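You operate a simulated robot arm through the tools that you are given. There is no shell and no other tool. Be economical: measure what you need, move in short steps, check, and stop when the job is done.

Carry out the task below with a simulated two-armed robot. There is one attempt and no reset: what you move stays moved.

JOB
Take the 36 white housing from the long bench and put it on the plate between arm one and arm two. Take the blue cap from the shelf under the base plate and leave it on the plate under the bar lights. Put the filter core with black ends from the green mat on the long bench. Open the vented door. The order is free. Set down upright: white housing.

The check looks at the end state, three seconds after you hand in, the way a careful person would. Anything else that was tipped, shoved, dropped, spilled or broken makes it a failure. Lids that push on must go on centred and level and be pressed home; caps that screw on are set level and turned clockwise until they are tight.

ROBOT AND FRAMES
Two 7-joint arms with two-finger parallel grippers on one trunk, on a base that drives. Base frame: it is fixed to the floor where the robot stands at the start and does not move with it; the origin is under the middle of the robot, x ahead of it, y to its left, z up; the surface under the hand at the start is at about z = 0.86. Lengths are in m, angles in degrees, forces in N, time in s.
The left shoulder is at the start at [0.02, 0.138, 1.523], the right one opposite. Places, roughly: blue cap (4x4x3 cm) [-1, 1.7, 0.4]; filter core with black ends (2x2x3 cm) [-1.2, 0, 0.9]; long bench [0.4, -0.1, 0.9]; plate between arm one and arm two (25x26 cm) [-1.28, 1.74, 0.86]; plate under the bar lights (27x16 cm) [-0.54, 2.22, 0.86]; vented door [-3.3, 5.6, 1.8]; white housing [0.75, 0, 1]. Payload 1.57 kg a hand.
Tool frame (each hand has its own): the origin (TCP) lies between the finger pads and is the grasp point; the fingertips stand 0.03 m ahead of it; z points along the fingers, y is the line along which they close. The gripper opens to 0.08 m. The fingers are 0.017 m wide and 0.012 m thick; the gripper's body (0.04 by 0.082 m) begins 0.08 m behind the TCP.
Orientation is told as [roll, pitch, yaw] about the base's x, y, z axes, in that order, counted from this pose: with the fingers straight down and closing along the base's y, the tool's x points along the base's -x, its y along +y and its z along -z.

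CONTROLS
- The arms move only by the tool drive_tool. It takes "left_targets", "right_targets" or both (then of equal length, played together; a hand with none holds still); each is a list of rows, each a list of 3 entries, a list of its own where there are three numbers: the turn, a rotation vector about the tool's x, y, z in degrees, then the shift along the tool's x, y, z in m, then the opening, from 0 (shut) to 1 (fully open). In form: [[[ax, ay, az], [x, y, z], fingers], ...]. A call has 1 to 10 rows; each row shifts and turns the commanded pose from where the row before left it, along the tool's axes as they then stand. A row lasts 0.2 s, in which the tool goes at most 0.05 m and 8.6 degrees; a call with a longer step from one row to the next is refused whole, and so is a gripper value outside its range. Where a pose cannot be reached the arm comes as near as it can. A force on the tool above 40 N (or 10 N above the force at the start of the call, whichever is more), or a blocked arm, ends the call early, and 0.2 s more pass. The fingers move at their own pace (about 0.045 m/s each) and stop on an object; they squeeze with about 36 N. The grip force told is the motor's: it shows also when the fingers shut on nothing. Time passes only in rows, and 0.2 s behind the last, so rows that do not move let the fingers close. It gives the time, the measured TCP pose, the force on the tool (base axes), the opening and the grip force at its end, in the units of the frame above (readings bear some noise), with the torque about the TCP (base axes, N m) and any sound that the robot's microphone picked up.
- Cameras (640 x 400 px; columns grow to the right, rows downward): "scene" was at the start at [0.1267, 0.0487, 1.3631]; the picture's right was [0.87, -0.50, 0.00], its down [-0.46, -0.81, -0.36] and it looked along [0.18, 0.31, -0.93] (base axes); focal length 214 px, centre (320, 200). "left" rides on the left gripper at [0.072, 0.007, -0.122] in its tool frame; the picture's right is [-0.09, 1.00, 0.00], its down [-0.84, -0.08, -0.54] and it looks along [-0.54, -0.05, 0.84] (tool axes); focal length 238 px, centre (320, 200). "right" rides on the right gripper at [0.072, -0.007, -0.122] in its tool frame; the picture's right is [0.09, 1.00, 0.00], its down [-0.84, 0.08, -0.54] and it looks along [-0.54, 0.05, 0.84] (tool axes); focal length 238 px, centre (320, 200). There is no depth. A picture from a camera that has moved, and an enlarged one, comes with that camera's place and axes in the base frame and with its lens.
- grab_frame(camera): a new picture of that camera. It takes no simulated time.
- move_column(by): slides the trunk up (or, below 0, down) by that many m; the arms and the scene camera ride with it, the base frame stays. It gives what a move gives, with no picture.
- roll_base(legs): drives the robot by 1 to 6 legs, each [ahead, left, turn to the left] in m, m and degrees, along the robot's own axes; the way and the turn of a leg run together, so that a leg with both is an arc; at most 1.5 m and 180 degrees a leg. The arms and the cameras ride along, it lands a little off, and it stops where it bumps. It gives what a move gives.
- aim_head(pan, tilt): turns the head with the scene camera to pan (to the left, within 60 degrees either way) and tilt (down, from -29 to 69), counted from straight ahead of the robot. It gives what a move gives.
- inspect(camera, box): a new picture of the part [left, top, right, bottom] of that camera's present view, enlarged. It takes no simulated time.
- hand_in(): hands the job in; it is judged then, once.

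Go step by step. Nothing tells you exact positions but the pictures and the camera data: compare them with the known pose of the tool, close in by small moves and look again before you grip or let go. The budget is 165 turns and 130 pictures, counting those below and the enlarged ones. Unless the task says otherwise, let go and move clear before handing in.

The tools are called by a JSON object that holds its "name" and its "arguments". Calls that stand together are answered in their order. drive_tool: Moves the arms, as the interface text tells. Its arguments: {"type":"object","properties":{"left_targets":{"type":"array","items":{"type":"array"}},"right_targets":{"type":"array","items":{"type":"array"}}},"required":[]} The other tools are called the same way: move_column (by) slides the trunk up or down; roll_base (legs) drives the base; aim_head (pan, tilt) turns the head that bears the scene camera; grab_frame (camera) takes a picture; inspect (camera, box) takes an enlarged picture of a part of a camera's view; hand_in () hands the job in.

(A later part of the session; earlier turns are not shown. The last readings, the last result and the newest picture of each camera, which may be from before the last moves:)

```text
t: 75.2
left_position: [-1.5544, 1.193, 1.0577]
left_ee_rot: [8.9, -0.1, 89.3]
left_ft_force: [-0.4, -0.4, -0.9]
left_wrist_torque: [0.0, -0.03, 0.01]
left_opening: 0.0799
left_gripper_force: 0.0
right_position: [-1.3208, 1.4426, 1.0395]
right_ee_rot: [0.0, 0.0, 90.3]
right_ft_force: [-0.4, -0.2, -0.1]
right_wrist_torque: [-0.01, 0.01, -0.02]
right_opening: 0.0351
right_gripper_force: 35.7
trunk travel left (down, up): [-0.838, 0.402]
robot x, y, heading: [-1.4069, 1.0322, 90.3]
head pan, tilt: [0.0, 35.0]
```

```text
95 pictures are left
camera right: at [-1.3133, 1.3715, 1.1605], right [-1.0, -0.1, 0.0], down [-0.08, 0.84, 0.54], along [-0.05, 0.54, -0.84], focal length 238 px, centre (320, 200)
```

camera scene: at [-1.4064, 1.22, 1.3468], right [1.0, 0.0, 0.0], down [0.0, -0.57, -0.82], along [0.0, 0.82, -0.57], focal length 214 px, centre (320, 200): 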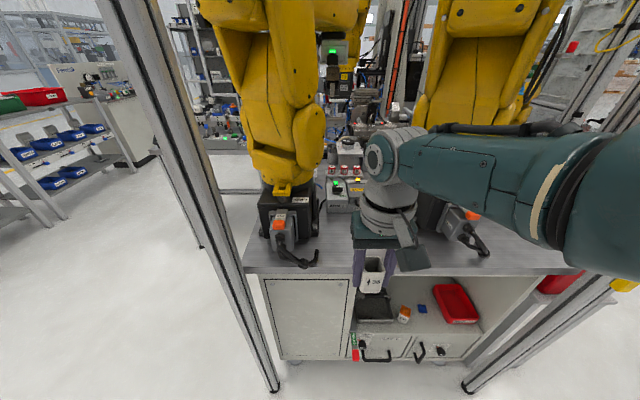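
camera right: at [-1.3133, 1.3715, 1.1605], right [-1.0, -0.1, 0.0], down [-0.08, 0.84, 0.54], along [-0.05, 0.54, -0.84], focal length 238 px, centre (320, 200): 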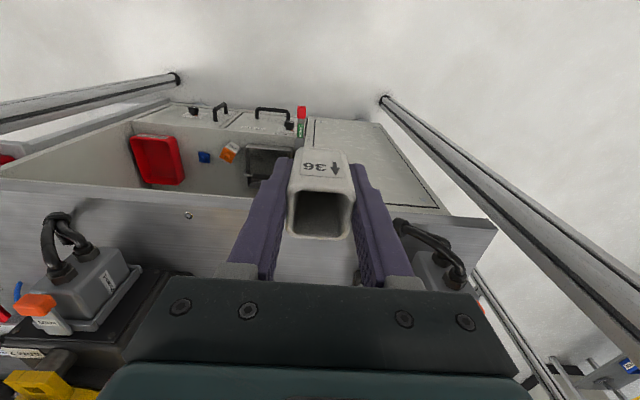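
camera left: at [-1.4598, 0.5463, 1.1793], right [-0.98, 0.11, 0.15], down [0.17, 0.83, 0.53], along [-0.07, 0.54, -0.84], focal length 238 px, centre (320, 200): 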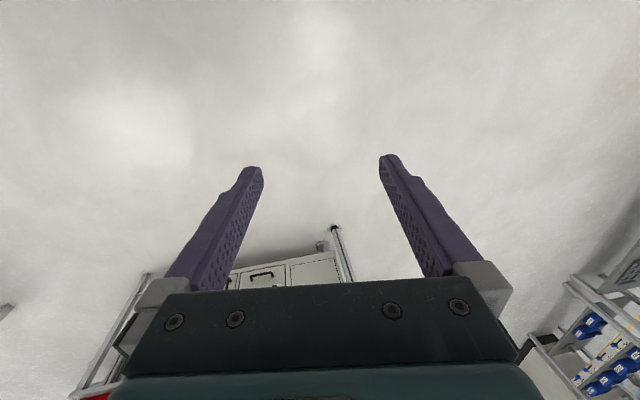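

Gap between the feet runs x ≈ -1.39 to -1.11. I turn 10° right so the elbow trails outside and move in at height to about [-1.265, 1.68].

{"name": "roll_base", "arguments": {"legs": [[0, 0, -10.3], [0.15, 0.035, 0]]}}

{"name": "grab_frame", "arguments": {"camera": "scene"}}

{"name": "grab_frame", "arguments": {"camera": "right"}}

```text
t: 77.3
left_position: [-1.531, 1.3707, 1.0569]
left_ee_rot: [8.9, -0.2, 79.0]
left_ft_force: [0.1, -0.8, 0.7]
left_wrist_torque: [0.04, 0.02, -0.03]
left_opening: 0.08
left_gripper_force: 0.1
right_position: [-1.2565, 1.5756, 1.0398]
right_ee_rot: [0.1, 0.0, 80.1]
right_ft_force: [0.6, -0.4, 0.3]
right_wrist_torque: [0.03, 0.0, 0.02]
right_opening: 0.0351
right_gripper_force: 36.0
trunk travel left (down, up): [-0.838, 0.402]
robot x, y, heading: [-1.413, 1.1862, 80.1]
head pan, tilt: [0.0, 35.0]
```

```text
94 pictures are left
camera scene: at [-1.3816, 1.371, 1.3468], right [0.98, -0.17, 0.0], down [-0.1, -0.56, -0.82], along [0.14, 0.81, -0.57], focal length 214 px, centre (320, 200)
```

scene: 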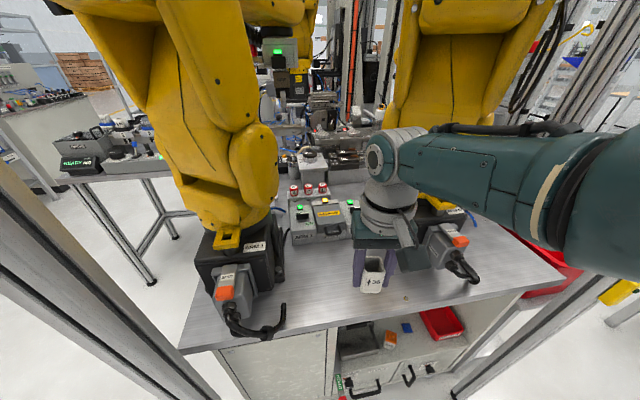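

```text
93 pictures are left
camera right: at [-1.2629, 1.5034, 1.1604], right [-1.0, 0.08, 0.0], down [0.07, 0.84, 0.54], along [0.04, 0.54, -0.84], focal length 238 px, centre (320, 200)
```

right: 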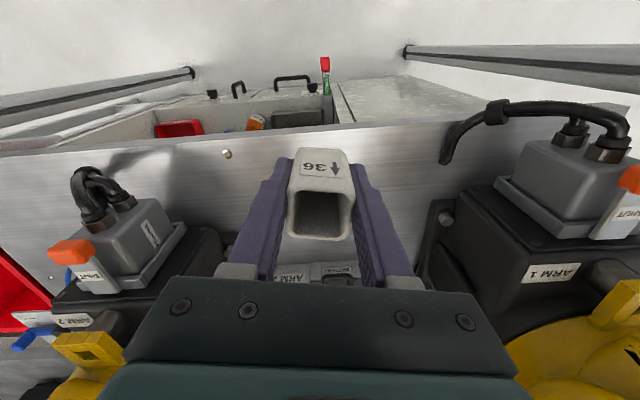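

{"name": "move_column", "arguments": {"by": -0.04}}

{"name": "roll_base", "arguments": {"legs": [[0.115, 0.025, 0]]}}

{"name": "grab_frame", "arguments": {"camera": "scene"}}

{"name": "grab_frame", "arguments": {"camera": "right"}}

```text
t: 78.1
left_position: [-1.5336, 1.3702, 1.0183]
left_ee_rot: [8.8, -0.2, 79.0]
left_ft_force: [-1.6, 0.3, 0.0]
left_wrist_torque: [0.02, 0.01, 0.0]
left_opening: 0.0802
left_gripper_force: 0.1
right_position: [-1.2569, 1.5744, 0.9987]
right_ee_rot: [0.1, 0.0, 80.1]
right_ft_force: [-0.7, 0.7, -0.4]
right_wrist_torque: [0.06, 0.02, -0.01]
right_opening: 0.0352
right_gripper_force: 36.3
trunk travel left (down, up): [-0.798, 0.442]
robot x, y, heading: [-1.4131, 1.1849, 80.3]
head pan, tilt: [0.0, 35.0]
```

```text
t: 79.0
left_position: [-1.5331, 1.395, 1.0186]
left_ee_rot: [8.9, -0.3, 79.3]
left_ft_force: [-0.4, -0.1, 0.1]
left_wrist_torque: [-0.02, 0.01, 0.0]
left_opening: 0.0799
left_gripper_force: 0.1
right_position: [-1.2582, 1.6024, 0.9992]
right_ee_rot: [0.0, 0.0, 80.2]
right_ft_force: [0.4, 1.1, 0.3]
right_wrist_torque: [0.02, 0.01, -0.02]
right_opening: 0.0349
right_gripper_force: 36.1
trunk travel left (down, up): [-0.798, 0.442]
robot x, y, heading: [-1.4099, 1.2133, 80.2]
head pan, tilt: [0.0, 35.0]
stopped in leg 1: the robot was blocked; the commanded pose is now the measured one
```

```text
92 pictures are left
camera scene: at [-1.3819, 1.3964, 1.3062], right [0.99, -0.17, 0.0], down [-0.1, -0.57, -0.82], along [0.14, 0.81, -0.57], focal length 214 px, centre (320, 200)
```

scene: 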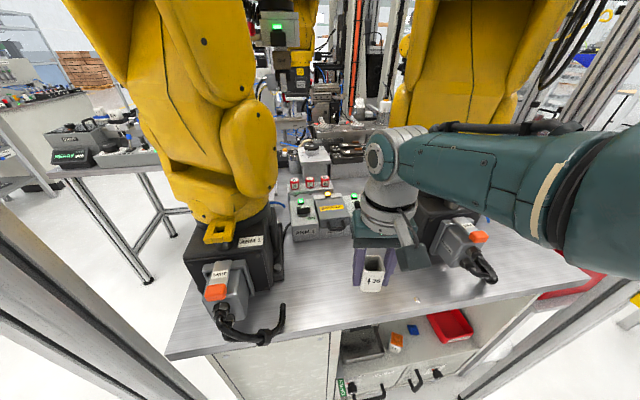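

```text
91 pictures are left
camera right: at [-1.2637, 1.53, 1.1205], right [-1.0, 0.08, 0.0], down [0.06, 0.84, 0.54], along [0.04, 0.54, -0.84], focal length 238 px, centre (320, 200)
```

right: 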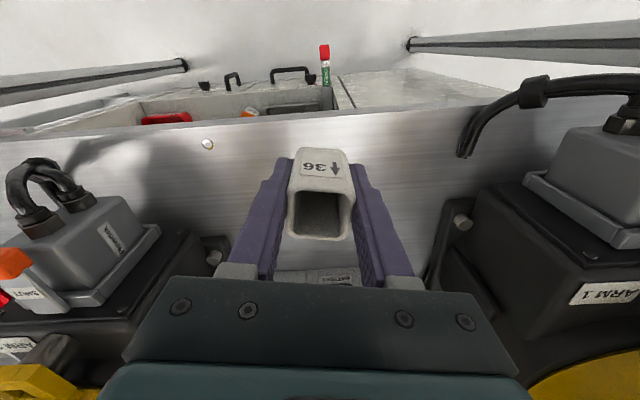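

The base was blocked. I look left to see whether the left elbow touches the post.

{"name": "aim_head", "arguments": {"pan": 55, "tilt": 25}}

{"name": "grab_frame", "arguments": {"camera": "scene"}}

```text
t: 80.3
left_position: [-1.5329, 1.395, 1.0184]
left_ee_rot: [8.8, -0.3, 79.3]
left_ft_force: [-0.1, -0.2, 0.4]
left_wrist_torque: [0.02, 0.0, -0.01]
left_opening: 0.0803
left_gripper_force: 0.1
right_position: [-1.2575, 1.6022, 0.9983]
right_ee_rot: [0.0, 0.0, 80.3]
right_ft_force: [0.8, -0.3, -0.6]
right_wrist_torque: [-0.02, 0.03, 0.02]
right_opening: 0.035
right_gripper_force: 35.6
trunk travel left (down, up): [-0.798, 0.442]
robot x, y, heading: [-1.4133, 1.2109, 80.3]
head pan, tilt: [55.0, 25.0]
```

```text
90 pictures are left
camera scene: at [-1.4622, 1.374, 1.3222], right [0.7, 0.71, 0.0], down [0.3, -0.3, -0.91], along [-0.64, 0.64, -0.42], focal length 214 px, centre (320, 200)
```

scene: 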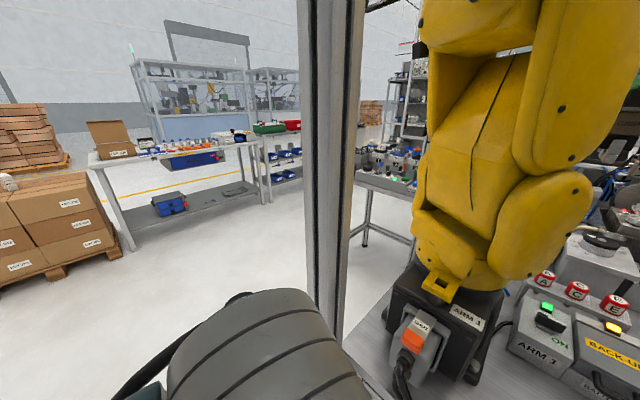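

The left elbow seems to touch the post. I back off slightly and lower the left hand so that arm straightens and the elbow comes in.

{"name": "roll_base", "arguments": {"legs": [[-0.04, 0, 0]]}}

{"name": "drive_tool", "arguments": {"left_targets": [[[0, 0, 0], [0, 0, 0.04], 1], [[0, 0, 0], [0, 0, 0.04], 1], [[0, 0, 0], [0, 0, 0.04], 1], [[0, 0, 0], [0, 0, 0.04], 1], [[0, 0, 0], [0.02, 0, 0.03], 1], [[0, 0, 0], [0, 0, 0], 1]]}}

{"name": "grab_frame", "arguments": {"camera": "scene"}}

```text
t: 81.2
left_position: [-1.5384, 1.3597, 1.0188]
left_ee_rot: [8.9, -0.4, 79.2]
left_ft_force: [-0.1, 0.6, 0.4]
left_wrist_torque: [-0.02, 0.0, -0.01]
left_opening: 0.0799
left_gripper_force: 0.1
right_position: [-1.2645, 1.5644, 1.0003]
right_ee_rot: [0.1, -0.2, 80.3]
right_ft_force: [0.2, -0.4, 0.8]
right_wrist_torque: [0.0, -0.02, -0.03]
right_opening: 0.0351
right_gripper_force: 35.8
trunk travel left (down, up): [-0.798, 0.442]
robot x, y, heading: [-1.4179, 1.1738, 80.2]
head pan, tilt: [55.0, 25.0]
```

```text
t: 82.5
left_position: [-1.5707, 1.3468, 0.8312]
left_ee_rot: [8.9, -0.3, 79.2]
left_ft_force: [0.4, 0.8, -0.1]
left_wrist_torque: [0.0, 0.01, -0.02]
left_opening: 0.0802
left_gripper_force: 0.1
right_position: [-1.2646, 1.5644, 1.0011]
right_ee_rot: [0.1, -0.2, 80.3]
right_ft_force: [0.2, 0.7, -0.7]
right_wrist_torque: [0.01, 0.0, -0.02]
right_opening: 0.0352
right_gripper_force: 36.1
trunk travel left (down, up): [-0.798, 0.442]
robot x, y, heading: [-1.4186, 1.1747, 80.2]
head pan, tilt: [55.0, 25.0]
```

```text
89 pictures are left
camera scene: at [-1.4692, 1.3369, 1.3226], right [0.7, 0.71, 0.0], down [0.3, -0.3, -0.91], along [-0.64, 0.64, -0.42], focal length 214 px, centre (320, 200)
```

scene: 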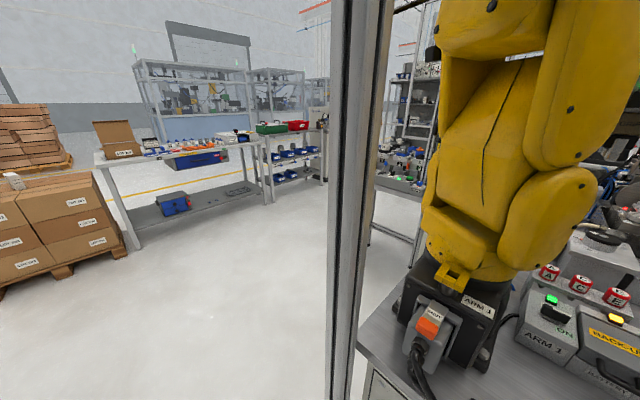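

The elbow is clear now. Advance again.

{"name": "roll_base", "arguments": {"legs": [[0.118, 0.018, 0]]}}

{"name": "aim_head", "arguments": {"pan": 0, "tilt": 40}}

{"name": "grab_frame", "arguments": {"camera": "scene"}}

{"name": "grab_frame", "arguments": {"camera": "right"}}

```text
t: 83.6
left_position: [-1.5682, 1.3827, 0.8314]
left_ee_rot: [8.8, -0.1, 79.6]
left_ft_force: [-0.2, -0.2, 0.3]
left_wrist_torque: [0.01, -0.01, 0.02]
left_opening: 0.0799
left_gripper_force: 0.0
right_position: [-1.2656, 1.6039, 0.9983]
right_ee_rot: [0.0, 0.0, 80.7]
right_ft_force: [0.0, 1.2, -0.4]
right_wrist_torque: [0.0, -0.03, 0.02]
right_opening: 0.0351
right_gripper_force: 35.9
trunk travel left (down, up): [-0.798, 0.442]
robot x, y, heading: [-1.4153, 1.2141, 80.7]
head pan, tilt: [55.0, 25.0]
stopped in leg 1: the robot was blocked; the commanded pose is now the measured one
```

```text
t: 84.8
left_position: [-1.5698, 1.3802, 0.8308]
left_ee_rot: [8.8, -0.1, 79.5]
left_ft_force: [0.7, -0.1, 1.2]
left_wrist_torque: [-0.02, -0.01, -0.02]
left_opening: 0.0801
left_gripper_force: 0.0
right_position: [-1.2645, 1.6028, 0.9983]
right_ee_rot: [0.1, 0.0, 80.7]
right_ft_force: [-0.1, 0.2, -0.6]
right_wrist_torque: [0.01, 0.02, 0.0]
right_opening: 0.0351
right_gripper_force: 36.5
trunk travel left (down, up): [-0.798, 0.442]
robot x, y, heading: [-1.4183, 1.2126, 80.5]
head pan, tilt: [0.0, 40.0]
```

```text
88 pictures are left
camera scene: at [-1.3879, 1.3941, 1.2986], right [0.99, -0.16, 0.0], down [-0.1, -0.64, -0.76], along [0.12, 0.75, -0.65], focal length 214 px, centre (320, 200)
```

scene: 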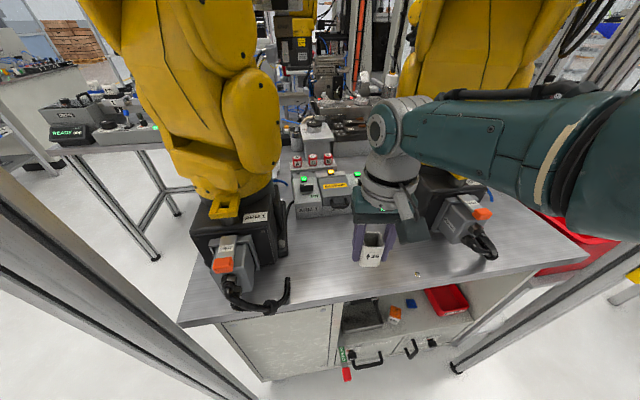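

```text
87 pictures are left
camera right: at [-1.27, 1.5308, 1.1197], right [-1.0, 0.07, 0.0], down [0.06, 0.84, 0.54], along [0.04, 0.54, -0.84], focal length 238 px, centre (320, 200)
```

right: 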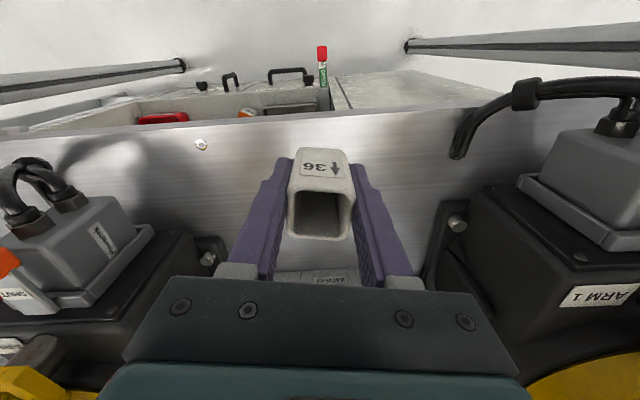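

Blocked again at the same place. I check the left arm against the post by looking down-left.

{"name": "aim_head", "arguments": {"pan": 45, "tilt": 60}}

{"name": "grab_frame", "arguments": {"camera": "scene"}}

{"name": "aim_head", "arguments": {"pan": -55, "tilt": 50}}

{"name": "grab_frame", "arguments": {"camera": "scene"}}

```text
t: 86.0
left_position: [-1.5694, 1.3798, 0.8299]
left_ee_rot: [8.8, 0.2, 79.6]
left_ft_force: [-0.1, 0.1, -0.3]
left_wrist_torque: [0.04, 0.01, -0.06]
left_opening: 0.0798
left_gripper_force: 0.1
right_position: [-1.2644, 1.6013, 0.9986]
right_ee_rot: [0.0, 0.2, 80.6]
right_ft_force: [-0.3, 0.0, 0.0]
right_wrist_torque: [-0.02, -0.02, -0.02]
right_opening: 0.0349
right_gripper_force: 36.2
trunk travel left (down, up): [-0.798, 0.442]
robot x, y, heading: [-1.4161, 1.2144, 81.0]
head pan, tilt: [45.0, 60.0]
```

```text
86 pictures are left
camera scene: at [-1.4406, 1.3642, 1.2719], right [0.81, 0.58, 0.0], down [0.5, -0.71, -0.5], along [-0.29, 0.4, -0.87], focal length 214 px, centre (320, 200)
```

scene: 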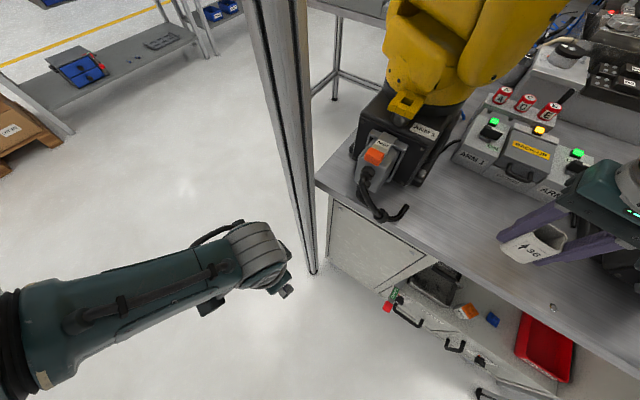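

```text
t: 87.7
left_position: [-1.5701, 1.3794, 0.8295]
left_ee_rot: [8.8, 0.1, 79.6]
left_ft_force: [0.0, -0.4, 0.3]
left_wrist_torque: [-0.02, 0.01, -0.02]
left_opening: 0.0799
left_gripper_force: 0.2
right_position: [-1.2654, 1.6022, 0.9987]
right_ee_rot: [0.0, 0.2, 80.8]
right_ft_force: [0.1, 0.1, -1.2]
right_wrist_torque: [0.01, 0.0, 0.03]
right_opening: 0.0351
right_gripper_force: 36.0
trunk travel left (down, up): [-0.798, 0.442]
robot x, y, heading: [-1.4161, 1.2142, 80.8]
head pan, tilt: [-55.0, 50.0]
```

```text
85 pictures are left
camera scene: at [-1.3324, 1.3433, 1.2844], right [0.43, -0.9, 0.0], down [-0.69, -0.34, -0.64], along [0.58, 0.28, -0.77], focal length 214 px, centre (320, 200)
```

scene: 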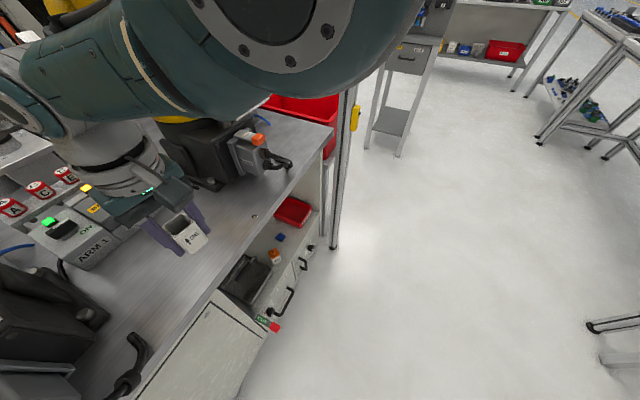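

The arms touch nothing, so the base itself has a footprint that meets the post or the cabinet. I shift right and turn to heading 100 to get farther in.

{"name": "roll_base", "arguments": {"legs": [[-0.04, -0.145, 0], [0, 0, 19.2]]}}

{"name": "roll_base", "arguments": {"legs": [[0.12, -0.02, 0]]}}

```text
t: 90.2
left_position: [-1.4802, 1.2606, 0.8303]
left_ee_rot: [8.8, -0.2, 99.0]
left_ft_force: [0.1, 0.4, -0.8]
left_wrist_torque: [0.02, -0.03, 0.0]
left_opening: 0.0801
left_gripper_force: 0.1
right_position: [-1.2648, 1.5716, 1.0005]
right_ee_rot: [-0.1, 0.0, 100.2]
right_ft_force: [0.3, 0.0, 0.6]
right_wrist_torque: [-0.03, -0.03, -0.01]
right_opening: 0.0351
right_gripper_force: 36.5
trunk travel left (down, up): [-0.798, 0.442]
robot x, y, heading: [-1.281, 1.1535, 100.1]
head pan, tilt: [-55.0, 50.0]
```

```text
t: 91.1
left_position: [-1.4831, 1.2662, 0.8306]
left_ee_rot: [9.0, 0.3, 98.3]
left_ft_force: [-0.1, -0.1, -0.2]
left_wrist_torque: [0.01, -0.03, -0.03]
left_opening: 0.08
left_gripper_force: 0.1
right_position: [-1.2653, 1.5754, 0.9967]
right_ee_rot: [0.1, 0.3, 99.6]
right_ft_force: [0.2, -0.8, 0.5]
right_wrist_torque: [0.01, -0.01, 0.01]
right_opening: 0.0348
right_gripper_force: 36.0
trunk travel left (down, up): [-0.798, 0.442]
robot x, y, heading: [-1.2823, 1.1644, 99.6]
head pan, tilt: [-55.0, 50.0]
stopped in leg 1: the robot was blocked; the commanded pose is now the measured one
```

The base is boxy and its front corner meets the cabinet (with handles on the right side). I square up to heading 90, further left, and stretch the arm slightly.

{"name": "roll_base", "arguments": {"legs": [[-0.06, 0, 0], [0, 0, -9.6], [0, 0.135, 0]]}}

{"name": "drive_tool", "arguments": {"right_targets": [[[0, 0, 0], [0, -0.03, 0], 0.3], [[0, 0, 0], [0, -0.025, 0], 0.3], [[0, 0, 0], [-0.02, 0, 0], 0.3], [[0, 0, 0], [0, 0, 0], 0.3]]}}

{"name": "roll_base", "arguments": {"legs": [[0.135, 0, 0]]}}

```text
t: 93.7
left_position: [-1.5846, 1.2471, 0.829]
left_ee_rot: [8.9, -0.2, 89.0]
left_ft_force: [0.0, 0.3, 0.3]
left_wrist_torque: [-0.01, -0.02, -0.02]
left_opening: 0.0799
left_gripper_force: 0.1
right_position: [-1.3203, 1.5159, 0.9997]
right_ee_rot: [-0.2, -0.1, 90.0]
right_ft_force: [-0.1, -0.5, -0.1]
right_wrist_torque: [-0.01, 0.01, -0.01]
right_opening: 0.0352
right_gripper_force: 35.9
trunk travel left (down, up): [-0.798, 0.442]
robot x, y, heading: [-1.4068, 1.1053, 90.0]
head pan, tilt: [-55.0, 50.0]
```

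```text
t: 94.7
left_position: [-1.5838, 1.2469, 0.8314]
left_ee_rot: [8.9, -0.3, 89.0]
left_ft_force: [-0.4, 0.2, -0.2]
left_wrist_torque: [0.01, -0.02, 0.0]
left_opening: 0.0798
left_gripper_force: 0.0
right_position: [-1.2654, 1.5316, 1.0031]
right_ee_rot: [-0.1, 0.0, 90.0]
right_ft_force: [0.3, -0.7, -0.5]
right_wrist_torque: [-0.04, 0.02, -0.01]
right_opening: 0.0352
right_gripper_force: 35.8
right hand out of reach, approached as far as the arm can: row 3
trunk travel left (down, up): [-0.798, 0.442]
robot x, y, heading: [-1.4066, 1.106, 90.0]
head pan, tilt: [-55.0, 50.0]
```

```text
t: 96.0
left_position: [-1.5881, 1.3377, 0.8309]
left_ee_rot: [9.0, 0.5, 88.0]
left_ft_force: [-0.8, 0.3, -0.3]
left_wrist_torque: [-0.05, 0.04, -0.01]
left_opening: 0.0798
left_gripper_force: 0.1
right_position: [-1.2648, 1.6199, 0.9985]
right_ee_rot: [0.0, 0.6, 89.2]
right_ft_force: [-0.1, -0.1, -0.1]
right_wrist_torque: [-0.02, 0.04, -0.02]
right_opening: 0.0349
right_gripper_force: 36.1
trunk travel left (down, up): [-0.798, 0.442]
robot x, y, heading: [-1.4085, 1.2024, 89.3]
head pan, tilt: [-55.0, 50.0]
stopped in leg 1: the robot was blocked; the commanded pose is now the measured one
```

The base front again meets something on the right. I back off a hair, and gain reach by raising the hand relative to the trunk (wrist level with shoulder) and will lower the trunk instead.

{"name": "roll_base", "arguments": {"legs": [[-0.012, 0, 0.7]]}}

{"name": "drive_tool", "arguments": {"right_targets": [[[0, 0, 0], [0, 0, -0.04], 0.3], [[0, 0, 0], [0, 0, -0.04], 0.3], [[0, 0, 0], [0, 0, -0.04], 0.3], [[0, 0, 0], [-0.02, 0, -0.03], 0.3], [[0, 0, 0], [-0.02, 0, 0], 0.3], [[0, 0, 0], [-0.02, 0, 0], 0.3], [[0, 0, 0], [0, 0, 0], 0.3]]}}

{"name": "aim_head", "arguments": {"pan": -20, "tilt": 60}}

{"name": "grab_frame", "arguments": {"camera": "scene"}}

```text
t: 96.7
left_position: [-1.5873, 1.3336, 0.8307]
left_ee_rot: [8.9, 0.1, 89.0]
left_ft_force: [0.2, -1.0, 1.2]
left_wrist_torque: [0.01, 0.02, 0.01]
left_opening: 0.08
left_gripper_force: 0.0
right_position: [-1.2678, 1.6155, 1.0009]
right_ee_rot: [-0.1, 0.3, 90.1]
right_ft_force: [-0.3, 0.7, 0.0]
right_wrist_torque: [0.03, 0.02, -0.03]
right_opening: 0.035
right_gripper_force: 35.6
trunk travel left (down, up): [-0.798, 0.442]
robot x, y, heading: [-1.4107, 1.1942, 90.2]
head pan, tilt: [-55.0, 50.0]
```

```text
t: 98.3
left_position: [-1.5874, 1.3321, 0.8307]
left_ee_rot: [8.9, 0.2, 89.0]
left_ft_force: [0.5, -0.4, 0.1]
left_wrist_torque: [-0.03, -0.04, -0.02]
left_opening: 0.0803
left_gripper_force: 0.0
right_position: [-1.2692, 1.6662, 1.1523]
right_ee_rot: [-0.1, 0.0, 90.0]
right_ft_force: [-0.4, -0.7, 0.2]
right_wrist_torque: [-0.01, -0.03, -0.01]
right_opening: 0.035
right_gripper_force: 36.1
right hand out of reach, approached as far as the arm can: row 6
trunk travel left (down, up): [-0.798, 0.442]
robot x, y, heading: [-1.4084, 1.1917, 89.9]
head pan, tilt: [-55.0, 50.0]
```

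```text
t: 99.3
left_position: [-1.5869, 1.3328, 0.8301]
left_ee_rot: [8.9, 0.1, 89.0]
left_ft_force: [0.6, -0.5, 0.6]
left_wrist_torque: [-0.03, 0.01, -0.02]
left_opening: 0.0801
left_gripper_force: 0.1
right_position: [-1.2676, 1.6664, 1.1517]
right_ee_rot: [-0.2, 0.1, 90.1]
right_ft_force: [-0.3, -0.9, 0.4]
right_wrist_torque: [0.0, 0.02, 0.0]
right_opening: 0.0351
right_gripper_force: 36.1
trunk travel left (down, up): [-0.798, 0.442]
robot x, y, heading: [-1.4088, 1.194, 89.9]
head pan, tilt: [-20.0, 60.0]
```

```text
84 pictures are left
camera scene: at [-1.3869, 1.3545, 1.2725], right [0.94, -0.34, 0.0], down [-0.3, -0.81, -0.5], along [0.17, 0.47, -0.87], focal length 214 px, centre (320, 200)
```

scene: 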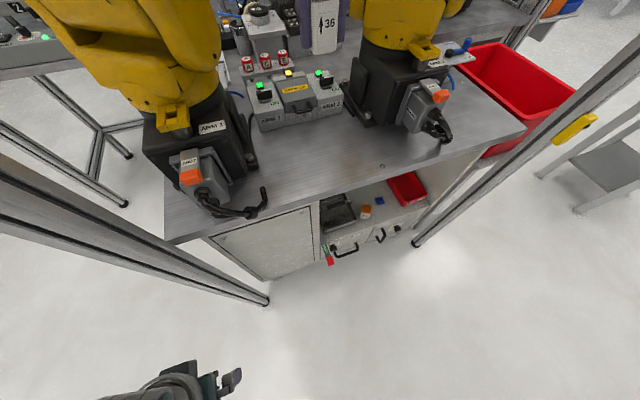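

Hand now at y = 1.666, in the middle of the gap (-1.39…-1.11). I lower the trunk.

{"name": "move_column", "arguments": {"by": -0.2}}

{"name": "grab_frame", "arguments": {"camera": "right"}}

{"name": "grab_frame", "arguments": {"camera": "scene"}}

```text
t: 101.5
left_position: [-1.5877, 1.3326, 0.6308]
left_ee_rot: [8.9, 0.1, 89.1]
left_ft_force: [0.7, -0.4, -0.3]
left_wrist_torque: [0.01, -0.01, -0.02]
left_opening: 0.0799
left_gripper_force: 0.1
right_position: [-1.2688, 1.6676, 0.9517]
right_ee_rot: [-0.1, 0.1, 90.0]
right_ft_force: [0.0, -0.2, -0.1]
right_wrist_torque: [0.01, -0.01, -0.03]
right_opening: 0.0353
right_gripper_force: 35.6
trunk travel left (down, up): [-0.598, 0.642]
robot x, y, heading: [-1.4075, 1.1919, 90.2]
head pan, tilt: [-20.0, 60.0]
```

```text
83 pictures are left
camera right: at [-1.2623, 1.595, 1.0739], right [-1.0, -0.09, 0.0], down [-0.08, 0.84, 0.54], along [-0.05, 0.54, -0.84], focal length 238 px, centre (320, 200)
```

right: 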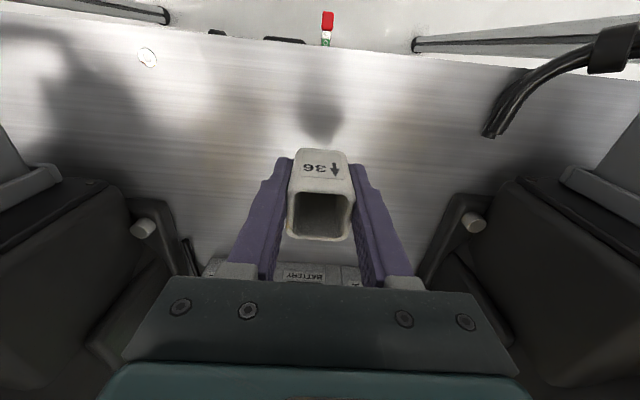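

```text
82 pictures are left
camera scene: at [-1.3869, 1.3546, 1.0726], right [0.94, -0.34, 0.0], down [-0.3, -0.81, -0.5], along [0.17, 0.47, -0.87], focal length 214 px, centre (320, 200)
```

scene: 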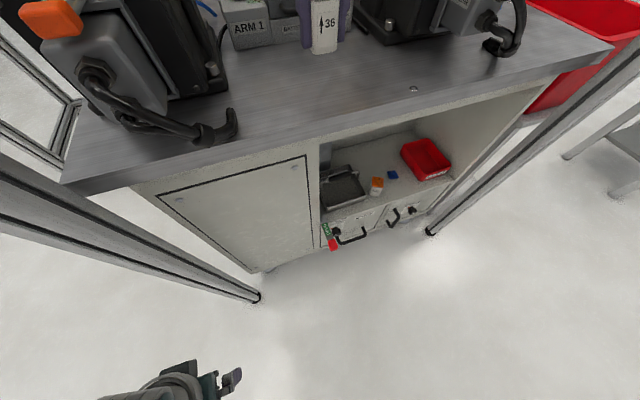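

{"name": "move_column", "arguments": {"by": -0.04}}

{"name": "drive_tool", "arguments": {"right_targets": [[[0, 0, 0], [0, 0, 0.004], 0.3], [[0, 0, 0], [0, 0, 0.004], 0.3]]}}

{"name": "inspect", "arguments": {"camera": "right", "box": [240, 80, 400, 180]}}

```text
t: 102.3
left_position: [-1.5878, 1.3323, 0.5904]
left_ee_rot: [8.9, 0.1, 89.1]
left_ft_force: [-0.5, 0.3, 0.4]
left_wrist_torque: [-0.01, -0.03, 0.01]
left_opening: 0.08
left_gripper_force: 0.0
right_position: [-1.2689, 1.6669, 0.912]
right_ee_rot: [-0.1, 0.1, 90.0]
right_ft_force: [-0.6, -0.3, -0.9]
right_wrist_torque: [-0.01, -0.02, 0.02]
right_opening: 0.0348
right_gripper_force: 36.5
trunk travel left (down, up): [-0.558, 0.682]
robot x, y, heading: [-1.4114, 1.1899, 90.0]
head pan, tilt: [-20.0, 60.0]
```

```text
t: 103.0
left_position: [-1.5866, 1.3328, 0.5918]
left_ee_rot: [9.0, 0.0, 89.0]
left_ft_force: [0.3, -0.6, -0.4]
left_wrist_torque: [0.0, -0.03, -0.05]
left_opening: 0.0802
left_gripper_force: 0.1
right_position: [-1.2685, 1.6647, 0.9046]
right_ee_rot: [-0.1, 0.1, 90.0]
right_ft_force: [-0.2, -1.3, 0.0]
right_wrist_torque: [0.01, 0.01, 0.0]
right_opening: 0.0353
right_gripper_force: 35.7
trunk travel left (down, up): [-0.558, 0.682]
robot x, y, heading: [-1.4079, 1.1923, 90.0]
head pan, tilt: [-20.0, 60.0]
```

```text
4.00 times, centred on (320, 130) of right
camera zoom: at [-1.2619, 1.5941, 1.0264], right [-1.0, -0.09, 0.0], down [-0.08, 0.84, 0.54], along [-0.05, 0.54, -0.84], focal length 953 px, centre (320, 480)
```

zoom: 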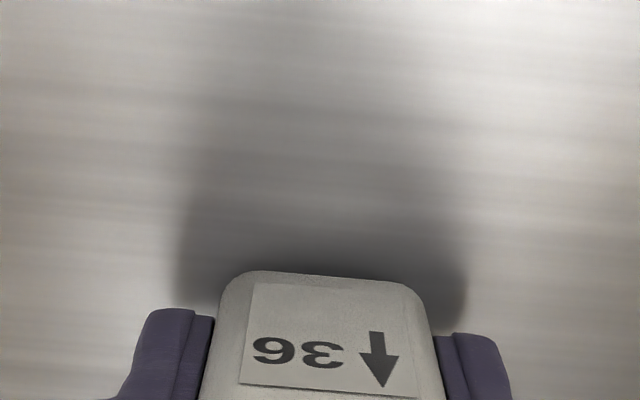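

Shadow shows it is still a little above the plate. I lower in 2 mm steps until contact force appears.

{"name": "drive_tool", "arguments": {"right_targets": [[[0, 0, 0], [0, 0, 0.002], 0.3], [[0, 0, 0], [0, 0, 0.002], 0.3], [[0, 0, 0], [0, 0, 0.002], 0.3]]}}

{"name": "inspect", "arguments": {"camera": "right", "box": [240, 80, 400, 180]}}

```text
t: 103.8
left_position: [-1.5871, 1.3333, 0.5893]
left_ee_rot: [8.9, 0.1, 89.1]
left_ft_force: [-0.5, -0.6, -0.9]
left_wrist_torque: [-0.05, 0.01, -0.01]
left_opening: 0.0801
left_gripper_force: 0.0
right_position: [-1.2667, 1.6651, 0.8999]
right_ee_rot: [-0.1, 0.1, 89.9]
right_ft_force: [0.2, 0.2, 0.4]
right_wrist_torque: [-0.02, 0.01, 0.04]
right_opening: 0.0351
right_gripper_force: 36.4
trunk travel left (down, up): [-0.558, 0.682]
robot x, y, heading: [-1.4059, 1.1914, 89.9]
head pan, tilt: [-20.0, 60.0]
```

```text
4.00 times, centred on (320, 130) of right
camera zoom: at [-1.2614, 1.5935, 1.0221], right [-1.0, -0.09, 0.0], down [-0.08, 0.84, 0.54], along [-0.05, 0.54, -0.84], focal length 953 px, centre (320, 480)
```

zoom: 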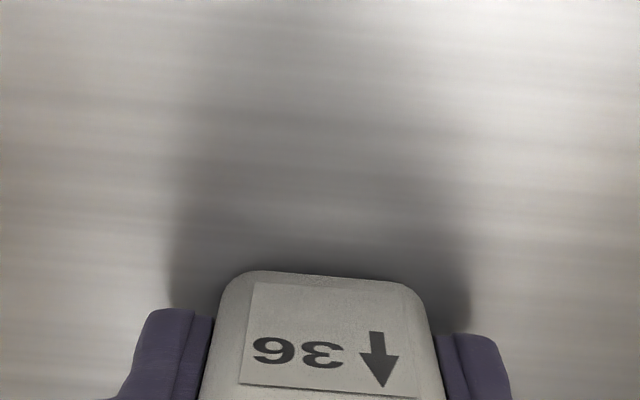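

{"name": "drive_tool", "arguments": {"right_targets": [[[0, 0, 0], [0, 0, 0.002], 0.3], [[0, 0, 0], [0, 0, 0.002], 0.3]]}}

{"name": "drive_tool", "arguments": {"right_targets": [[[0, 0, 0], [0, 0, 0.002], 0.3], [[0, 0, 0], [0, 0, 0.001], 0.3]]}}

```text
t: 104.3
left_position: [-1.5885, 1.3318, 0.5896]
left_ee_rot: [8.9, 0.0, 88.9]
left_ft_force: [0.3, 0.2, 0.0]
left_wrist_torque: [0.04, -0.03, 0.01]
left_opening: 0.0803
left_gripper_force: 0.0
right_position: [-1.2669, 1.6645, 0.897]
right_ee_rot: [-0.1, 0.1, 89.9]
right_ft_force: [0.6, 0.2, -0.6]
right_wrist_torque: [0.02, 0.0, -0.04]
right_opening: 0.0353
right_gripper_force: 36.1
right hand out of reach, approached as far as the arm can: row 2
trunk travel left (down, up): [-0.558, 0.682]
robot x, y, heading: [-1.405, 1.1915, 89.9]
head pan, tilt: [-20.0, 60.0]
```

```text
t: 105.0
left_position: [-1.5863, 1.3339, 0.5908]
left_ee_rot: [9.0, 0.0, 89.1]
left_ft_force: [0.1, 0.2, -0.9]
left_wrist_torque: [0.0, 0.02, 0.01]
left_opening: 0.0798
left_gripper_force: 0.0
right_position: [-1.2672, 1.6661, 0.8967]
right_ee_rot: [-0.1, 0.1, 89.9]
right_ft_force: [-1.2, -7.3, 24.2]
right_wrist_torque: [-0.15, 0.09, 0.04]
right_opening: 0.0351
right_gripper_force: 35.9
trunk travel left (down, up): [-0.558, 0.682]
robot x, y, heading: [-1.4145, 1.1925, 90.0]
head pan, tilt: [-20.0, 60.0]
```

Contact at TCP z ≈ 0.897. Ease up 1 mm and release.

{"name": "drive_tool", "arguments": {"right_targets": [[[0, 0, 0], [0, 0, -0.001], 0.3], [[0, 0, 0], [0, 0, 0], 0.8], [[0, 0, 0], [0, 0, 0], 0.8], [[0, 0, 0], [0, 0, 0], 0.8], [[0, 0, 0], [0, 0, 0], 0.8]]}}

{"name": "move_column", "arguments": {"by": 0.12}}

{"name": "grab_frame", "arguments": {"camera": "right"}}

```text
t: 106.2
left_position: [-1.5857, 1.3342, 0.5903]
left_ee_rot: [8.9, 0.1, 89.1]
left_ft_force: [-0.3, 0.3, 0.2]
left_wrist_torque: [0.0, 0.01, -0.02]
left_opening: 0.08
left_gripper_force: 0.1
right_position: [-1.2666, 1.664, 0.8952]
right_ee_rot: [-0.1, 0.2, 90.0]
right_ft_force: [0.3, -0.2, 0.6]
right_wrist_torque: [-0.03, 0.01, -0.01]
right_opening: 0.0639
right_gripper_force: 0.1
trunk travel left (down, up): [-0.558, 0.682]
robot x, y, heading: [-1.4065, 1.1903, 89.8]
head pan, tilt: [-20.0, 60.0]
```

```text
t: 107.7
left_position: [-1.587, 1.3335, 0.7105]
left_ee_rot: [9.0, 0.1, 89.1]
left_ft_force: [0.0, 0.0, 0.5]
left_wrist_torque: [-0.02, 0.03, -0.01]
left_opening: 0.0801
left_gripper_force: 0.0
right_position: [-1.2676, 1.6648, 1.0146]
right_ee_rot: [-0.1, 0.1, 90.0]
right_ft_force: [0.2, 0.1, 1.1]
right_wrist_torque: [-0.02, 0.0, 0.04]
right_opening: 0.0638
right_gripper_force: 0.1
trunk travel left (down, up): [-0.678, 0.562]
robot x, y, heading: [-1.4081, 1.1931, 89.9]
head pan, tilt: [-20.0, 60.0]
```

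```text
79 pictures are left
camera right: at [-1.2609, 1.5926, 1.1362], right [-1.0, -0.09, 0.0], down [-0.08, 0.84, 0.54], along [-0.05, 0.54, -0.84], focal length 238 px, centre (320, 200)
```

right: 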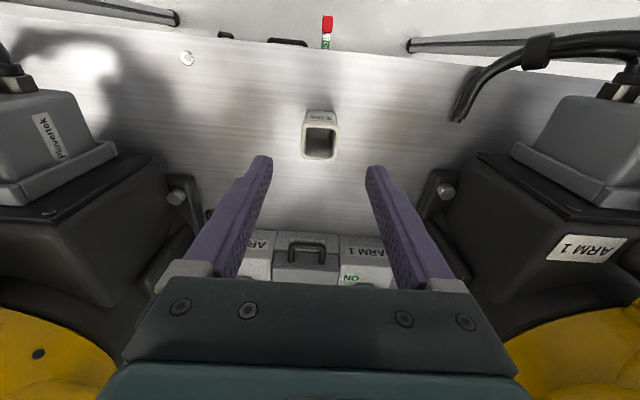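

The 36 housing stands upright on the plate. I back straight out, raise nothing else, then turn to the cap.

{"name": "roll_base", "arguments": {"legs": [[-0.45, 0, 0]]}}

{"name": "roll_base", "arguments": {"legs": [[0, -0.28, 0]]}}

{"name": "aim_head", "arguments": {"pan": 0, "tilt": 30}}

{"name": "move_column", "arguments": {"by": -0.15}}

{"name": "grab_frame", "arguments": {"camera": "scene"}}

```text
t: 110.4
left_position: [-1.5862, 0.8755, 0.7114]
left_ee_rot: [8.8, -0.1, 88.8]
left_ft_force: [0.4, 0.3, -0.6]
left_wrist_torque: [0.03, -0.03, 0.03]
left_opening: 0.0799
left_gripper_force: 0.0
right_position: [-1.2669, 1.2065, 1.0156]
right_ee_rot: [-0.2, 0.1, 89.8]
right_ft_force: [0.7, 1.0, -0.4]
right_wrist_torque: [-0.03, 0.06, 0.04]
right_opening: 0.064
right_gripper_force: 0.0
trunk travel left (down, up): [-0.678, 0.562]
robot x, y, heading: [-1.4061, 0.7383, 89.8]
head pan, tilt: [-20.0, 60.0]
```

```text
t: 112.4
left_position: [-1.3046, 0.8748, 0.7101]
left_ee_rot: [8.9, 0.0, 88.7]
left_ft_force: [-0.6, -1.1, 0.2]
left_wrist_torque: [-0.01, -0.03, 0.02]
left_opening: 0.0799
left_gripper_force: 0.1
right_position: [-0.9833, 1.2059, 1.0151]
right_ee_rot: [-0.1, 0.1, 89.8]
right_ft_force: [0.3, 1.0, 0.3]
right_wrist_torque: [0.02, -0.02, -0.01]
right_opening: 0.064
right_gripper_force: 0.0
trunk travel left (down, up): [-0.678, 0.562]
robot x, y, heading: [-1.1294, 0.7333, 89.8]
head pan, tilt: [-20.0, 60.0]
```

```text
t: 113.3
left_position: [-1.3042, 0.8746, 0.7111]
left_ee_rot: [8.9, -0.1, 88.7]
left_ft_force: [-0.1, -0.6, -0.2]
left_wrist_torque: [-0.02, 0.01, 0.0]
left_opening: 0.0797
left_gripper_force: 0.0
right_position: [-0.9834, 1.205, 1.015]
right_ee_rot: [0.0, 0.1, 89.9]
right_ft_force: [-0.6, -0.4, -0.5]
right_wrist_torque: [0.0, -0.04, 0.01]
right_opening: 0.0642
right_gripper_force: 0.1
trunk travel left (down, up): [-0.678, 0.562]
robot x, y, heading: [-1.1233, 0.7323, 90.0]
head pan, tilt: [0.0, 30.0]
```

```text
t: 115.1
left_position: [-1.3041, 0.8744, 0.5608]
left_ee_rot: [8.9, -0.1, 88.7]
left_ft_force: [0.7, -0.6, -0.2]
left_wrist_torque: [0.0, -0.02, 0.03]
left_opening: 0.0801
left_gripper_force: 0.0
right_position: [-0.983, 1.2053, 0.8647]
right_ee_rot: [0.0, 0.1, 89.9]
right_ft_force: [0.2, 0.4, -0.2]
right_wrist_torque: [-0.01, 0.0, 0.0]
right_opening: 0.064
right_gripper_force: 0.0
trunk travel left (down, up): [-0.528, 0.712]
robot x, y, heading: [-1.1244, 0.7349, 89.5]
head pan, tilt: [0.0, 30.0]
```

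```text
78 pictures are left
camera scene: at [-1.1268, 0.9239, 1.0447], right [1.0, 0.0, 0.0], down [0.0, -0.5, -0.87], along [0.0, 0.87, -0.5], focal length 214 px, centre (320, 200)
```

scene: 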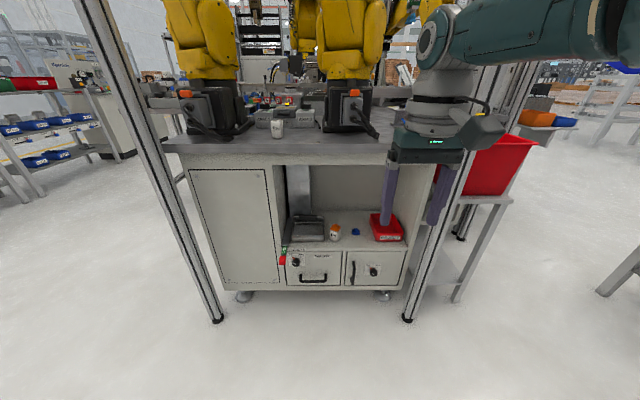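

{"name": "inspect", "arguments": {"camera": "scene", "box": [280, 180, 420, 300]}}

{"name": "inspect", "arguments": {"camera": "scene", "box": [240, 95, 320, 145]}}

```text
3.33 times, centred on (350, 240) of scene
camera zoom: at [-1.1268, 0.9239, 1.0447], right [1.0, 0.0, 0.0], down [0.0, -0.5, -0.87], along [0.0, 0.87, -0.5], focal length 715 px, centre (220, 67)
```

zoom: 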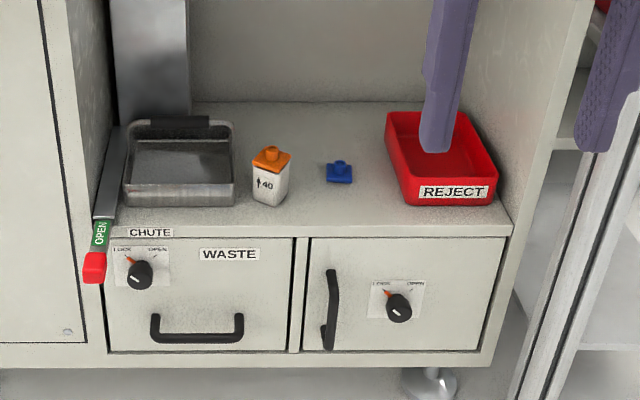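

```text
8.00 times, centred on (280, 120) of scene
camera zoom: at [-1.1268, 0.9239, 1.0447], right [1.0, 0.0, 0.0], down [0.0, -0.5, -0.87], along [0.0, 0.87, -0.5], focal length 1716 px, centre (640, 840)
```

zoom: 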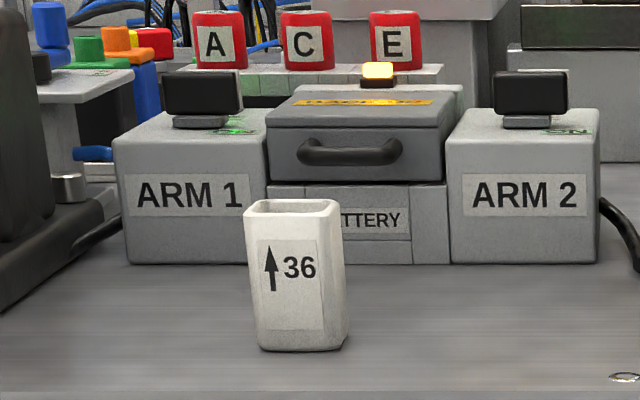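

Housing stands well. Now the cap at about [-0.958, 1.718, 0.40]: I tilt the right hand 45° forward and raise the left hand relative to the trunk before going down.

{"name": "drive_tool", "arguments": {"right_targets": [[[0, -7.5, 0], [0, 0, 0], 0.75], [[0, -7.5, 0], [0, 0, 0], 0.75], [[0, -7.5, 0], [0, 0, 0], 0.75], [[0, -7.5, 0], [0, 0, 0], 0.75], [[0, -7.5, 0], [0, 0, 0], 0.75], [[0, -7.5, 0], [0, 0, 0], 0.75]], "left_targets": [[[0, 0, 0], [0, 0, -0.03], 1], [[0, 0, 0], [0, 0, -0.03], 1], [[0, 0, 0], [0, 0, -0.03], 1], [[0, 0, 0], [0, 0, -0.03], 1], [[0, 0, 0], [0, 0, -0.03], 1], [[0, 0, 0], [0, 0, -0.03], 1]]}}

{"name": "move_column", "arguments": {"by": -0.3}}

{"name": "grab_frame", "arguments": {"camera": "right"}}

{"name": "grab_frame", "arguments": {"camera": "scene"}}

```text
t: 116.5
left_position: [-1.2826, 0.8774, 0.7395]
left_ee_rot: [10.0, -0.3, 88.3]
left_ft_force: [-0.5, -0.8, -1.0]
left_wrist_torque: [0.05, 0.0, -0.01]
left_opening: 0.0802
left_gripper_force: 0.1
right_position: [-0.9849, 1.2102, 0.8651]
right_ee_rot: [-0.2, -45.1, 89.9]
right_ft_force: [-0.2, 0.1, 0.0]
right_wrist_torque: [0.03, 0.02, 0.04]
right_opening: 0.0599
right_gripper_force: 0.1
right hand out of reach, approached as far as the arm can: row 1
trunk travel left (down, up): [-0.528, 0.712]
robot x, y, heading: [-1.1254, 0.7336, 89.6]
head pan, tilt: [0.0, 30.0]
```

```text
t: 119.5
left_position: [-1.2802, 0.8743, 0.4376]
left_ee_rot: [9.8, 0.0, 88.2]
left_ft_force: [0.6, -0.2, 0.1]
left_wrist_torque: [-0.01, 0.03, 0.0]
left_opening: 0.0802
left_gripper_force: 0.0
right_position: [-0.9833, 1.2085, 0.5638]
right_ee_rot: [-0.2, -45.0, 89.9]
right_ft_force: [-0.5, 1.1, -0.5]
right_wrist_torque: [0.02, 0.01, -0.01]
right_opening: 0.0601
right_gripper_force: 0.1
trunk travel left (down, up): [-0.228, 1.012]
robot x, y, heading: [-1.1251, 0.7326, 89.5]
head pan, tilt: [0.0, 30.0]
```

```text
75 pictures are left
camera right: at [-0.9778, 1.0717, 0.5992], right [-1.0, -0.06, -0.07], down [-0.08, 0.21, 0.97], along [-0.05, 0.98, -0.21], focal length 238 px, centre (320, 200)
```

right: 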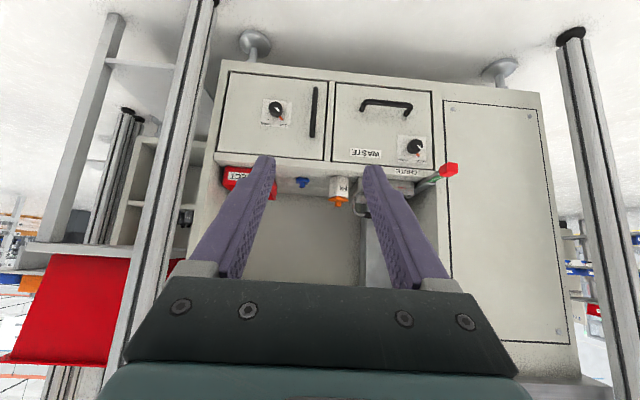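

```text
74 pictures are left
camera scene: at [-1.1268, 0.9239, 0.7446], right [1.0, 0.0, 0.0], down [0.0, -0.5, -0.87], along [0.0, 0.87, -0.5], focal length 214 px, centre (320, 200)
```

scene: 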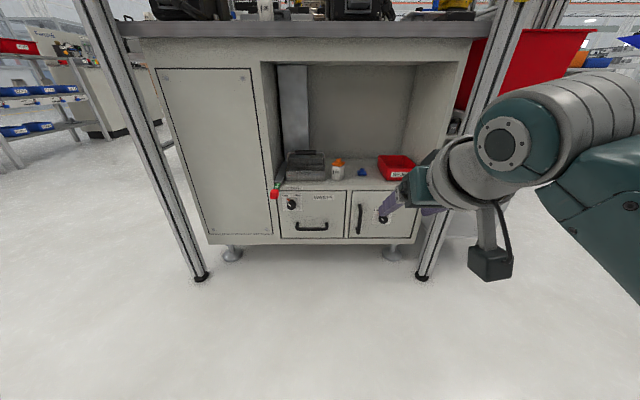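

The right camera puts the cap at about [-0.957, z 0.41]. I move in front of it and slightly lower.

{"name": "roll_base", "arguments": {"legs": [[0.3, -0.026, 0.4]]}}

{"name": "move_column", "arguments": {"by": -0.07}}

{"name": "roll_base", "arguments": {"legs": [[0.08, 0, 0]]}}

{"name": "grab_frame", "arguments": {"camera": "right"}}

{"name": "grab_frame", "arguments": {"camera": "scene"}}

```text
t: 121.6
left_position: [-1.2541, 1.1783, 0.4385]
left_ee_rot: [9.9, 0.2, 88.5]
left_ft_force: [0.6, 0.9, 0.3]
left_wrist_torque: [0.03, -0.03, -0.01]
left_opening: 0.08
left_gripper_force: 0.1
right_position: [-0.9582, 1.5144, 0.5644]
right_ee_rot: [-0.3, -44.8, 90.1]
right_ft_force: [0.3, -0.7, -0.5]
right_wrist_torque: [-0.01, 0.05, -0.03]
right_opening: 0.0599
right_gripper_force: 0.0
trunk travel left (down, up): [-0.228, 1.012]
robot x, y, heading: [-1.1034, 1.0424, 89.9]
head pan, tilt: [0.0, 30.0]
```

```text
t: 122.6
left_position: [-1.2556, 1.1803, 0.3682]
left_ee_rot: [10.0, 0.1, 88.2]
left_ft_force: [0.5, -0.5, 0.6]
left_wrist_torque: [0.03, -0.02, 0.01]
left_opening: 0.0799
left_gripper_force: 0.0
right_position: [-0.9598, 1.515, 0.4944]
right_ee_rot: [-0.2, -44.9, 90.2]
right_ft_force: [-0.1, -0.4, 0.2]
right_wrist_torque: [-0.01, 0.0, 0.02]
right_opening: 0.0599
right_gripper_force: 0.1
trunk travel left (down, up): [-0.158, 1.082]
robot x, y, heading: [-1.0971, 1.0398, 89.9]
head pan, tilt: [0.0, 30.0]
```

```text
t: 123.7
left_position: [-1.2564, 1.2569, 0.3677]
left_ee_rot: [10.1, 0.1, 88.3]
left_ft_force: [-0.5, 0.3, -0.9]
left_wrist_torque: [0.0, 0.0, -0.03]
left_opening: 0.08
left_gripper_force: 0.2
right_position: [-0.9607, 1.5929, 0.4938]
right_ee_rot: [-0.3, -44.8, 90.2]
right_ft_force: [-0.1, 0.2, 0.8]
right_wrist_torque: [0.0, 0.01, 0.0]
right_opening: 0.06
right_gripper_force: 0.1
trunk travel left (down, up): [-0.158, 1.082]
robot x, y, heading: [-1.1016, 1.1167, 90.2]
head pan, tilt: [0.0, 30.0]
```

```text
73 pictures are left
camera right: at [-0.9531, 1.4565, 0.5285], right [-1.0, -0.07, -0.07], down [-0.08, 0.21, 0.97], along [-0.05, 0.98, -0.22], focal length 238 px, centre (320, 200)
```

right: 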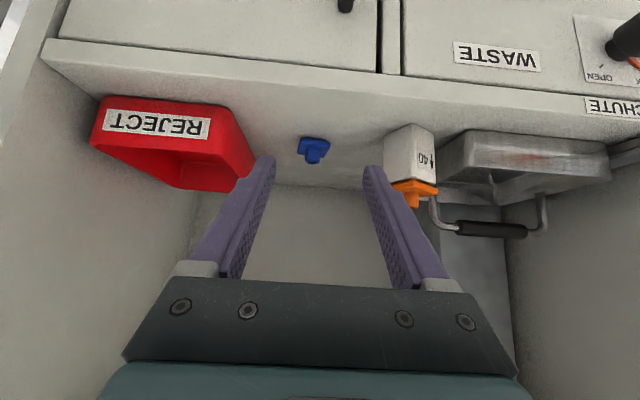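

```text
72 pictures are left
camera scene: at [-1.1013, 1.3082, 0.6744], right [1.0, 0.0, 0.0], down [0.0, -0.5, -0.87], along [0.0, 0.87, -0.5], focal length 214 px, centre (320, 200)
```

scene: 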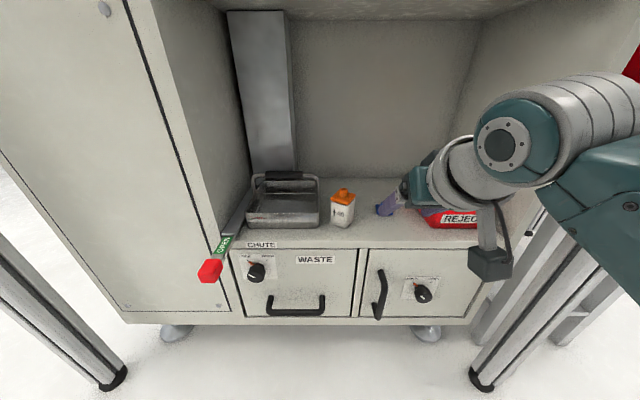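

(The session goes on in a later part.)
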